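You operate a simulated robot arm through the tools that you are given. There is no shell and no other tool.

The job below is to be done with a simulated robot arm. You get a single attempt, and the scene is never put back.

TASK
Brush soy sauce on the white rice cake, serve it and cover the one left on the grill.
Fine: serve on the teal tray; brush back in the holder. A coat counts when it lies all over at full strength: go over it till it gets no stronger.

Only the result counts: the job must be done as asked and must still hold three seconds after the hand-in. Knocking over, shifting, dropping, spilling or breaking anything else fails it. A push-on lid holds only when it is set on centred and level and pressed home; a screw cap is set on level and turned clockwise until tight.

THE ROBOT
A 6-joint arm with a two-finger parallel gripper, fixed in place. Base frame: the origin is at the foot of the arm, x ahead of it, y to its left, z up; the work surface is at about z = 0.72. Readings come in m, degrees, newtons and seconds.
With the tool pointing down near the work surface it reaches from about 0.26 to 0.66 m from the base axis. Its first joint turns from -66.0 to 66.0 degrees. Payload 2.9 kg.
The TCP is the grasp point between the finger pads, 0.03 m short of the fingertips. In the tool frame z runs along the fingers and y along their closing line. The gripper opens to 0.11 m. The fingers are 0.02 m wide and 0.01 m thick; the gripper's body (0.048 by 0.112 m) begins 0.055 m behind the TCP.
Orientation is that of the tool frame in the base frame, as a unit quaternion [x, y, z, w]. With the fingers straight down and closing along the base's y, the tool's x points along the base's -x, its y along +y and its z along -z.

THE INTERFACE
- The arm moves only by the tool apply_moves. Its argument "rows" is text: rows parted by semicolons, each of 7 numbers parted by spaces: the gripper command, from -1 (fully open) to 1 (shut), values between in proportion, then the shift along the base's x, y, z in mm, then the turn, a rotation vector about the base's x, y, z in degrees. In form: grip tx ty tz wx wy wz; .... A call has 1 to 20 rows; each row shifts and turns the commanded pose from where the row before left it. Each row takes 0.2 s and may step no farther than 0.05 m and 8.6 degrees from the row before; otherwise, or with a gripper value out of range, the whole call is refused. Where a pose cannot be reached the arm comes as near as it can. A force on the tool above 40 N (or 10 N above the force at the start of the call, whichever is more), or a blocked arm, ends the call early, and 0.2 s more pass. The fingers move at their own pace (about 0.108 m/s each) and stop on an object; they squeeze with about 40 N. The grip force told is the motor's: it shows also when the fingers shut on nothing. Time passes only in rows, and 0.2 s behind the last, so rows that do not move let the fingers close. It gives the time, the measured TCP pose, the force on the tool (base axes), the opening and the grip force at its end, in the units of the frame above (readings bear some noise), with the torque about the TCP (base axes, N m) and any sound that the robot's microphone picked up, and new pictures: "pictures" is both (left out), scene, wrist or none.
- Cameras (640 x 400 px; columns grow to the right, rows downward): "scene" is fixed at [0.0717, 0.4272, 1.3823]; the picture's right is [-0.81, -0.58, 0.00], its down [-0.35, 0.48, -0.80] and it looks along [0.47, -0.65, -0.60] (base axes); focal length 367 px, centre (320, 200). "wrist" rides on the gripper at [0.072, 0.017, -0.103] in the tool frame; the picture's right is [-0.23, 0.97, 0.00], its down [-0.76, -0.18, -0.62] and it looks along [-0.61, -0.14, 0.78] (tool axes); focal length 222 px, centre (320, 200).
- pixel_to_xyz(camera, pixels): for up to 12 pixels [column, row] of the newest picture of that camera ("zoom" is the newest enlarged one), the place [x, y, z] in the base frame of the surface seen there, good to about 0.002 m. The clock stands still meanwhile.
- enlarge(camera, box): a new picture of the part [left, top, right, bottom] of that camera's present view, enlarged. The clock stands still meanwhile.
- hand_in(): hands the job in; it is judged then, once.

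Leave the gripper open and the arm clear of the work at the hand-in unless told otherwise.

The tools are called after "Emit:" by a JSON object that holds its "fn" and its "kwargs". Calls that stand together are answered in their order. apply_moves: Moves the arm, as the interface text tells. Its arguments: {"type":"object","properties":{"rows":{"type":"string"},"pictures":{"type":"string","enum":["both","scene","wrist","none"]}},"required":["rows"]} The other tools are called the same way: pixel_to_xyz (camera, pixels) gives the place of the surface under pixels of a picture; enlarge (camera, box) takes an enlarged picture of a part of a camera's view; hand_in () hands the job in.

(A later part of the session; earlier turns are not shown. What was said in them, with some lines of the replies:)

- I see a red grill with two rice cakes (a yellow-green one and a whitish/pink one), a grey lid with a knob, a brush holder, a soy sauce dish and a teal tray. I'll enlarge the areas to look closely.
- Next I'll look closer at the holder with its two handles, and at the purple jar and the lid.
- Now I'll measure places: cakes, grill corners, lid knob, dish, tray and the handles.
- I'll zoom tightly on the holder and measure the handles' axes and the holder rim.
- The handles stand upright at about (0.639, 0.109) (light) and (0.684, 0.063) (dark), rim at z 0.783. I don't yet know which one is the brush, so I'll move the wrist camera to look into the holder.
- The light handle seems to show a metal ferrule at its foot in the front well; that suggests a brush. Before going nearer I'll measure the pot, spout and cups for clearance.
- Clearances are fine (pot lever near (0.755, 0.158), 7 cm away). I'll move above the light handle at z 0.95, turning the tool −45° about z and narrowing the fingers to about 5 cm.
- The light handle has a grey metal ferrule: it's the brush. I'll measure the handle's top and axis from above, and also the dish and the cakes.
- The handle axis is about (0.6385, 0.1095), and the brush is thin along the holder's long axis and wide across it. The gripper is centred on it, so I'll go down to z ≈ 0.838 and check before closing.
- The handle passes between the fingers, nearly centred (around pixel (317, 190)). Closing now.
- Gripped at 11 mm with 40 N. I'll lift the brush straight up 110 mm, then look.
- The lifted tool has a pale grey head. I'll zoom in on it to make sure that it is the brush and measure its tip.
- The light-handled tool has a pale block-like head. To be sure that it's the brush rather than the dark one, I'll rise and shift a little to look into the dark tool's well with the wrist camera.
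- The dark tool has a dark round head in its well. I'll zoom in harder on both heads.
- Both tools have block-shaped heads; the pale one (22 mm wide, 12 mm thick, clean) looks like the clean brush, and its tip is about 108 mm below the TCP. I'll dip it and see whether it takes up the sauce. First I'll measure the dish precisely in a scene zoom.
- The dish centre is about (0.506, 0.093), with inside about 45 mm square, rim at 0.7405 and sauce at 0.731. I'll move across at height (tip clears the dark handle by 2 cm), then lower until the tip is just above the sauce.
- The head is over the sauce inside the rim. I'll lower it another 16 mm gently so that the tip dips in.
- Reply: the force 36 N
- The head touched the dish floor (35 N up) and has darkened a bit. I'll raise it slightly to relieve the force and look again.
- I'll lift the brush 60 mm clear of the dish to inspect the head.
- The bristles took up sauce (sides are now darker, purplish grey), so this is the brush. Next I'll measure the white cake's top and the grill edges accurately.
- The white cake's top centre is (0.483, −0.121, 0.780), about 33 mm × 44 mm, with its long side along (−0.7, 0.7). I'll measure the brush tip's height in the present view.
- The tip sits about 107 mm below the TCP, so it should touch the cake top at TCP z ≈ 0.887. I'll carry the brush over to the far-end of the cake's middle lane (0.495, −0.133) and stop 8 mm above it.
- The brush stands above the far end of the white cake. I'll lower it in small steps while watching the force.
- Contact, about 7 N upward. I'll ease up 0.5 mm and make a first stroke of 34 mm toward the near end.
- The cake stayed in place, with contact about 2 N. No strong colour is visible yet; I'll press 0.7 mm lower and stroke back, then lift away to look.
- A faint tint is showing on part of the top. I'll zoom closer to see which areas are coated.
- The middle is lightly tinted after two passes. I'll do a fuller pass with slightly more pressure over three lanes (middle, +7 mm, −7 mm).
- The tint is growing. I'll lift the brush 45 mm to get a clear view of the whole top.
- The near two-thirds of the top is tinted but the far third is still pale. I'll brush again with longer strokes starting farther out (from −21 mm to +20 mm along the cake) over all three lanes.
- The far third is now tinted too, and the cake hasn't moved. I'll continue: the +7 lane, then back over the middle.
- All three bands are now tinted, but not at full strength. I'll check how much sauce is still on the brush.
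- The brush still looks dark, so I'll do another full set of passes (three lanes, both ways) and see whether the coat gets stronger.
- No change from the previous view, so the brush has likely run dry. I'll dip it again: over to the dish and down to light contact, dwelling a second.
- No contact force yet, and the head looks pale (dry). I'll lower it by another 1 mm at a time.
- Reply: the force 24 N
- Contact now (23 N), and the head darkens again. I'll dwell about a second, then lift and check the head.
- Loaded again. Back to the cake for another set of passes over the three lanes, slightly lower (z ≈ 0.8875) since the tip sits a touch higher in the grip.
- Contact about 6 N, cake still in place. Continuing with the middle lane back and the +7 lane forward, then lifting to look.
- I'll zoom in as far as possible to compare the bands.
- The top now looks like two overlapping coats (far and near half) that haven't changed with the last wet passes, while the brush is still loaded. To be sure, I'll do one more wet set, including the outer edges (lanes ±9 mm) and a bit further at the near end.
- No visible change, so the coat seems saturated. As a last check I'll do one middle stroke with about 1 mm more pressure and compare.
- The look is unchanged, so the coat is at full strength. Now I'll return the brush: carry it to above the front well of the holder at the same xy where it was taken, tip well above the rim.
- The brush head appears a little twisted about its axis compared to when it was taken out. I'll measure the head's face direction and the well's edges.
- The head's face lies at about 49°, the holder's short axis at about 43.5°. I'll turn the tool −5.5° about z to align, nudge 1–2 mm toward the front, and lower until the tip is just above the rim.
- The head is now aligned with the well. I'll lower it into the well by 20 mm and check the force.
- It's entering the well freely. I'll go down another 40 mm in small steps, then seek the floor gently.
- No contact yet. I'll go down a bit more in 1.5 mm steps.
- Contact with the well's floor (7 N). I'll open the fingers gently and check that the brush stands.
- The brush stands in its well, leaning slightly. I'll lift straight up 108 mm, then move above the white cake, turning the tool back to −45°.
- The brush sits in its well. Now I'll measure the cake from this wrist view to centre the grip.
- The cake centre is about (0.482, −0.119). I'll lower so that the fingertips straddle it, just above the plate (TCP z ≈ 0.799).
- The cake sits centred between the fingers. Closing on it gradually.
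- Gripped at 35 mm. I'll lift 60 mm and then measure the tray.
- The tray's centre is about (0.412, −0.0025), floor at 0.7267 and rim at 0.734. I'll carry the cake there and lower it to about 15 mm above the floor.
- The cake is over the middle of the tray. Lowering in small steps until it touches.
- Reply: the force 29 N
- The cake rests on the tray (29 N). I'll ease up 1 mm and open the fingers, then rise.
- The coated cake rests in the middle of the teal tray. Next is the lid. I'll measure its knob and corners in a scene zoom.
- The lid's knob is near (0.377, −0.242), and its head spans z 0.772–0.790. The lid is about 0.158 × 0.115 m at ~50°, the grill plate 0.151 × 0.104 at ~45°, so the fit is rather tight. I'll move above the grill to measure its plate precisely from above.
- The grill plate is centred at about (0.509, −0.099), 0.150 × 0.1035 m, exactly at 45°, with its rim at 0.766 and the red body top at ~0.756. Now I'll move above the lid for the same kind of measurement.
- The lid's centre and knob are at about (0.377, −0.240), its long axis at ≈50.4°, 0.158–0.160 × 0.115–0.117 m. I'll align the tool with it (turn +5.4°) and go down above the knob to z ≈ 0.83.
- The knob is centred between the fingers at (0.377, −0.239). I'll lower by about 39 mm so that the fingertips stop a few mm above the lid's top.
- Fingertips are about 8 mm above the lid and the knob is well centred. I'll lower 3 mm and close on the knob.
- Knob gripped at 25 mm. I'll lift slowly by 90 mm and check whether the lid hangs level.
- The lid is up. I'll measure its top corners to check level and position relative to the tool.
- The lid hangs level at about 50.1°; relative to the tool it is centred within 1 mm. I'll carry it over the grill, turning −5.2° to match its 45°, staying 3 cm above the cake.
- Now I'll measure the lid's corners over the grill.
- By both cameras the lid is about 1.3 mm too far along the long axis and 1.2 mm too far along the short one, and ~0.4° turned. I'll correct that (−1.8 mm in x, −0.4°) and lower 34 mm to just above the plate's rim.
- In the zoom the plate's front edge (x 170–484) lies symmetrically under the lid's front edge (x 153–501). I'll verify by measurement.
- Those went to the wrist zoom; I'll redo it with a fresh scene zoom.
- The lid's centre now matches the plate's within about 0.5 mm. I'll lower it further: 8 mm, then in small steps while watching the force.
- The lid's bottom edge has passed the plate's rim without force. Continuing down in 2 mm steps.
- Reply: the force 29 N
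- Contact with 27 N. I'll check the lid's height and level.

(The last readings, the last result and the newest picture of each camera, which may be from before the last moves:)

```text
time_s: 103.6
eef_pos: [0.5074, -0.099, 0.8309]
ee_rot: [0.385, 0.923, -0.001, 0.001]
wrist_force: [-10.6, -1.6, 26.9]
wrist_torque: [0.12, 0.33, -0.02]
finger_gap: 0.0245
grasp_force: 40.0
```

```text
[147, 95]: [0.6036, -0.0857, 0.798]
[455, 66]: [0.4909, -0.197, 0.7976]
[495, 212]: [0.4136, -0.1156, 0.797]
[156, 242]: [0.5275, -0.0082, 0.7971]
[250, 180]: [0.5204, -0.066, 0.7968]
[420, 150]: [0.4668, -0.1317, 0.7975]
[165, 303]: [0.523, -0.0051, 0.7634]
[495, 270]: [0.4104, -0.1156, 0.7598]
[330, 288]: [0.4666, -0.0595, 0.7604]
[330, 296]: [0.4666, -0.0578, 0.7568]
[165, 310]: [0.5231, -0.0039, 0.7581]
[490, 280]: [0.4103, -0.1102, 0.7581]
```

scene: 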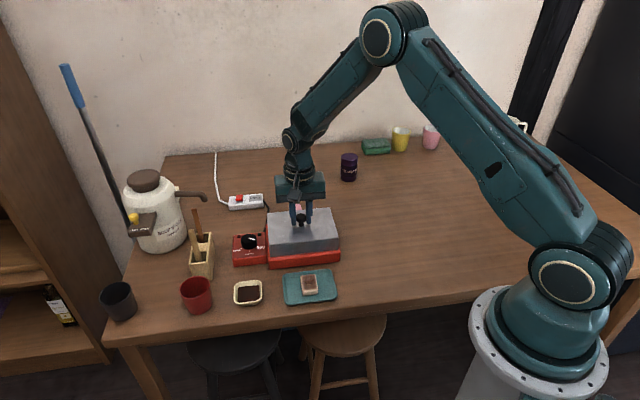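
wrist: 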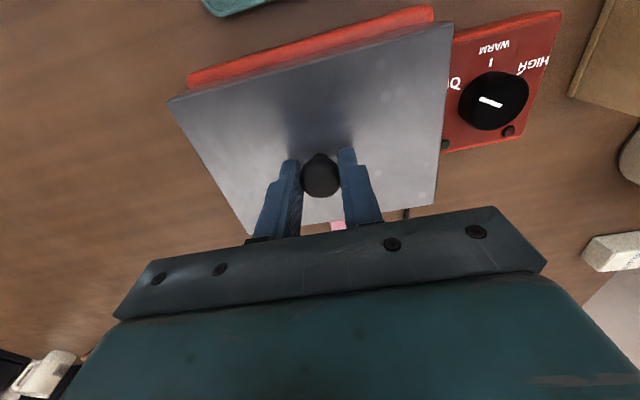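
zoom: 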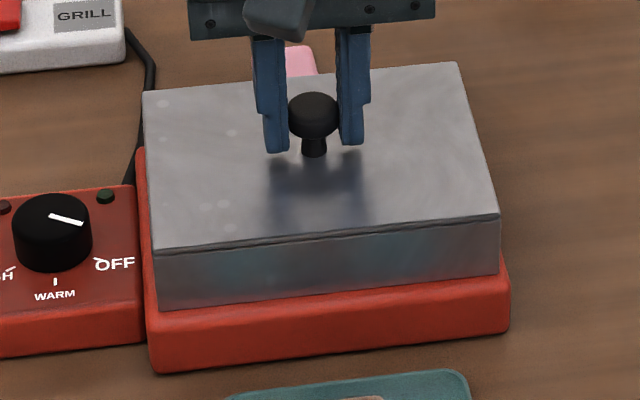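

The lid's top is level at 0.797, which means it sits on the red body (0.757) all round. I'll ease off 1 mm, open the fingers and rise.

Emit:
{"fn": "apply_moves", "kwargs": {"rows": "1 0 0 0.8 0 0 0; 0.5 0 0 0 0 0 0; 0.1 0 0 0 0 0 0; 0.1 0 0 0 0 0 0; 0.1 0 0 15 0 0 0; 0.1 0 0 40 0 0 0; 0.1 0 0 45 0 0 0; 0.1 0 0 0 0 0 0", "pictures": "both"}}

Emit:
{"fn": "enlarge", "kwargs": {"camera": "scene", "box": [255, 195, 350, 275]}}

Emit:
{"fn": "enlarge", "kwargs": {"camera": "wrist", "box": [200, 20, 440, 200]}}

```text
time_s: 105.4
eef_pos: [0.5086, -0.0981, 0.9299]
ee_rot: [0.384, 0.923, 0.0, 0.0]
wrist_force: [-0.2, 0.2, -0.3]
wrist_torque: [0.02, 0.01, 0.01]
finger_gap: 0.0495
grasp_force: 0.1
```

scene: 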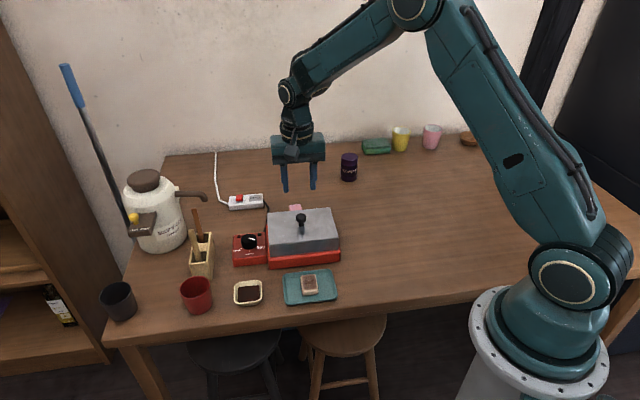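
wrist: 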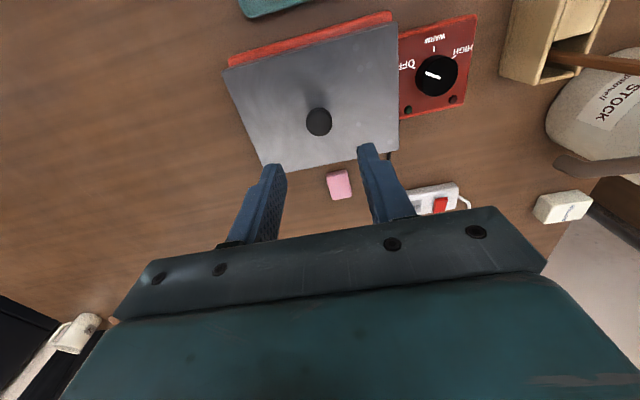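

```text
5.00 times, centred on (302, 235) of scene
```

zoom: 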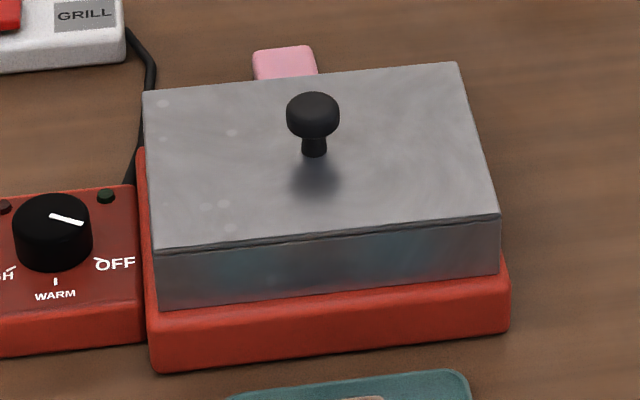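

```text
2.22 times, centred on (320, 110) of wrist
```

zoom: 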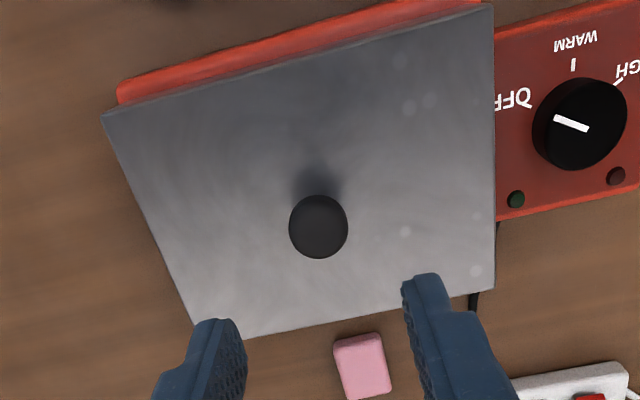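

The lid covers the grill. I'll raise the arm clear, open the gripper fully, and check the served cake, the brush and everything else.

Emit:
{"fn": "apply_moves", "kwargs": {"rows": "-1 -5 -30 35 0 0 0; -1 -5 -30 35 0 0 0; -1 -5 -30 35 0 0 0; -1 -5 -30 20 0 0 0; -1 0 0 0 0 0 0; -1 0 0 0 0 0 0", "pictures": "both"}}

Emit:
{"fn": "enlarge", "kwargs": {"camera": "scene", "box": [280, 265, 340, 310]}}

Emit:
{"fn": "enlarge", "kwargs": {"camera": "scene", "box": [165, 190, 275, 320]}}

Emit:
{"fn": "enlarge", "kwargs": {"camera": "scene", "box": [298, 272, 322, 300]}}

```text
time_s: 106.8
eef_pos: [0.488, -0.2165, 1.0568]
ee_rot: [0.385, 0.923, 0.0, 0.0]
wrist_force: [-0.5, -0.5, -0.4]
wrist_torque: [0.01, 0.0, -0.01]
finger_gap: 0.11
grasp_force: 0.0
```

scene: 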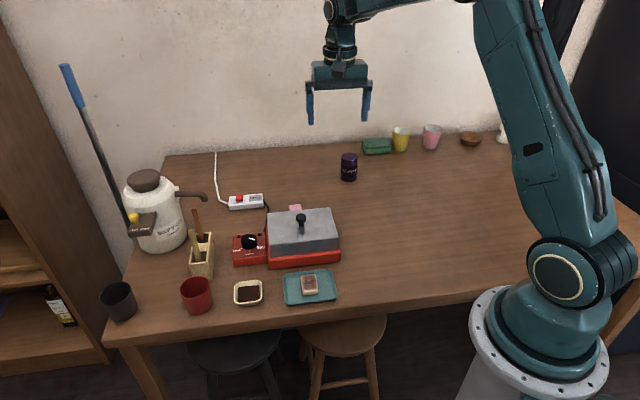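
wrist: 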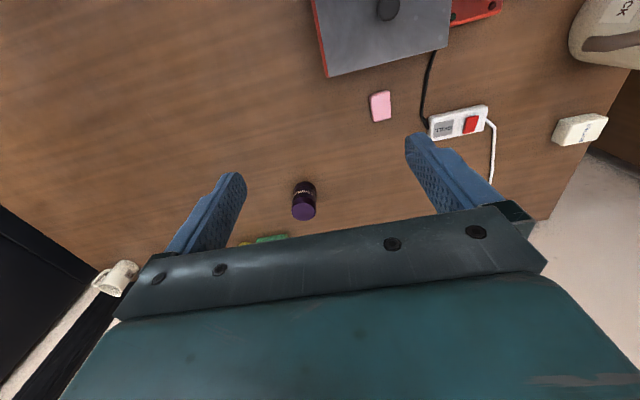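

```text
8.89 times, centred on (310, 288) of scene
```

zoom: 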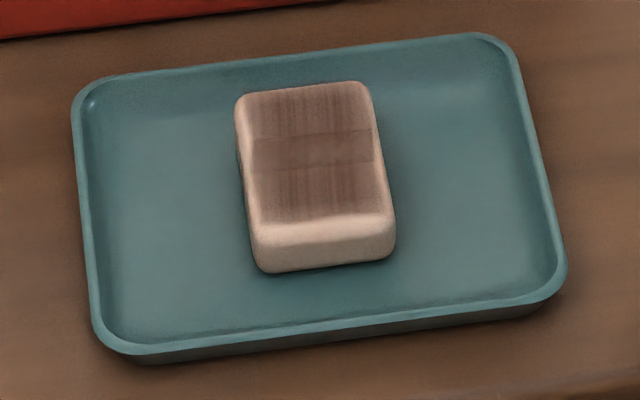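

```text
3.08 times, centred on (220, 255) of scene
```

zoom: 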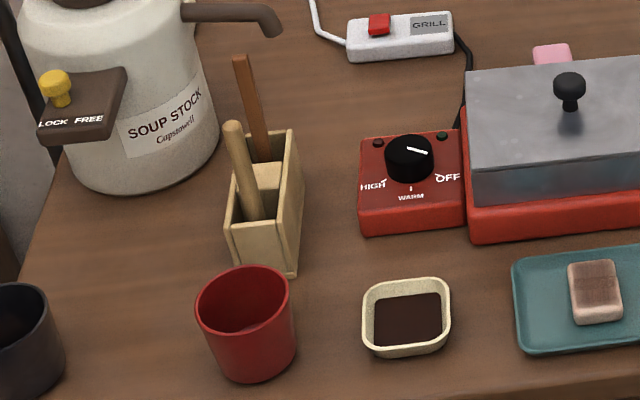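

```text
14.29 times, centred on (310, 286) of scene
```

zoom: 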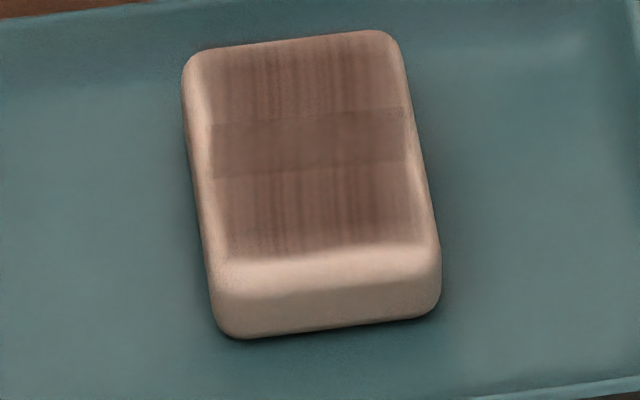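

Everything looks in place: cake coated on the tray, brush in the holder, lid seated. As a last check I'll compare the holder, dish and tray positions with the starting ones.

Emit:
{"fn": "enlarge", "kwargs": {"camera": "scene", "box": [160, 205, 250, 285]}}

Emit:
{"fn": "pixel_to_xyz", "kwargs": {"camera": "zoom", "pixels": [[253, 292], [323, 286], [346, 140], [278, 146], [300, 215], [334, 292], [256, 125], [290, 270], [265, 20]]}}

Emit:
{"fn": "enlarge", "kwargs": {"camera": "scene", "box": [225, 270, 275, 315]}}

```text
5.00 times, centred on (205, 245) of scene
```

zoom: 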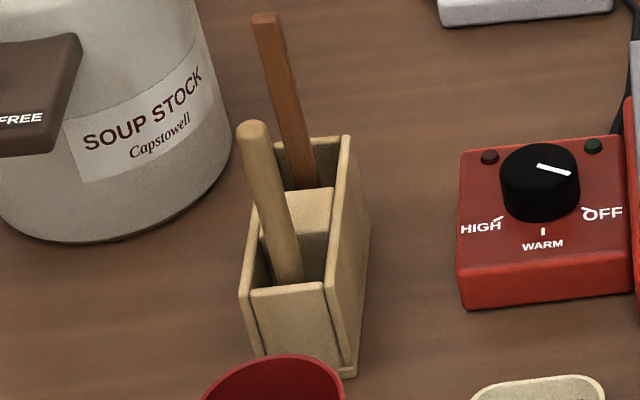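

```text
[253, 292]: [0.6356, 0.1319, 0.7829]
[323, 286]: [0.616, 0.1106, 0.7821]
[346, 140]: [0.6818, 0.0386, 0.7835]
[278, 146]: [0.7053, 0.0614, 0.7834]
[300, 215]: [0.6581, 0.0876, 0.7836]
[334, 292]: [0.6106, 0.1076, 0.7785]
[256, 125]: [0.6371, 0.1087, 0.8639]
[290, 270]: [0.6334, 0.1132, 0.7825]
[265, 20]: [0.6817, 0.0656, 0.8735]
```

```text
8.89 times, centred on (250, 292) of scene
```

zoom: 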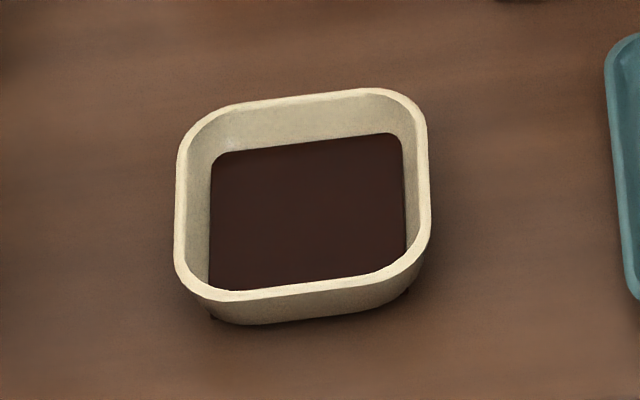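

The holder hasn't moved, the dish is within a millimetre of where it was, and the brush is in its well. The coated cake is on the teal tray and the lid sits level on the grill. The gripper is open and clear of the work, so I'm handing in.

Emit:
{"fn": "hand_in", "kwargs": {}}

```text
The job is handed in.
```

I handed the job in with every step done; the judging result hasn't come back. The one thing I had to judge by eye was the strength of the soy sauce coat.

- **Coat:** The top of the white rice cake is brushed with soy sauce, from two dips. After the second dip, further passes made it no darker and the brush still held sauce, so I took it as full strength. It shows as a translucent brown over the flat top; the rounded edges and sides are still pale.
- **Serving:** The coated cake sits in the middle of the teal tray.
- **Brush:** It is back in the same slot of the holder, leaning slightly.
- **Lid:** It covers the yellow cake left on the grill. It sits level on the red body and was pressed down with about 27 N.
- **Everything else:** The holder measured in the same place as at the start, and the sauce dish moved by less than a millimetre. Nothing was knocked over or spilled. The gripper is open and clear of the work.
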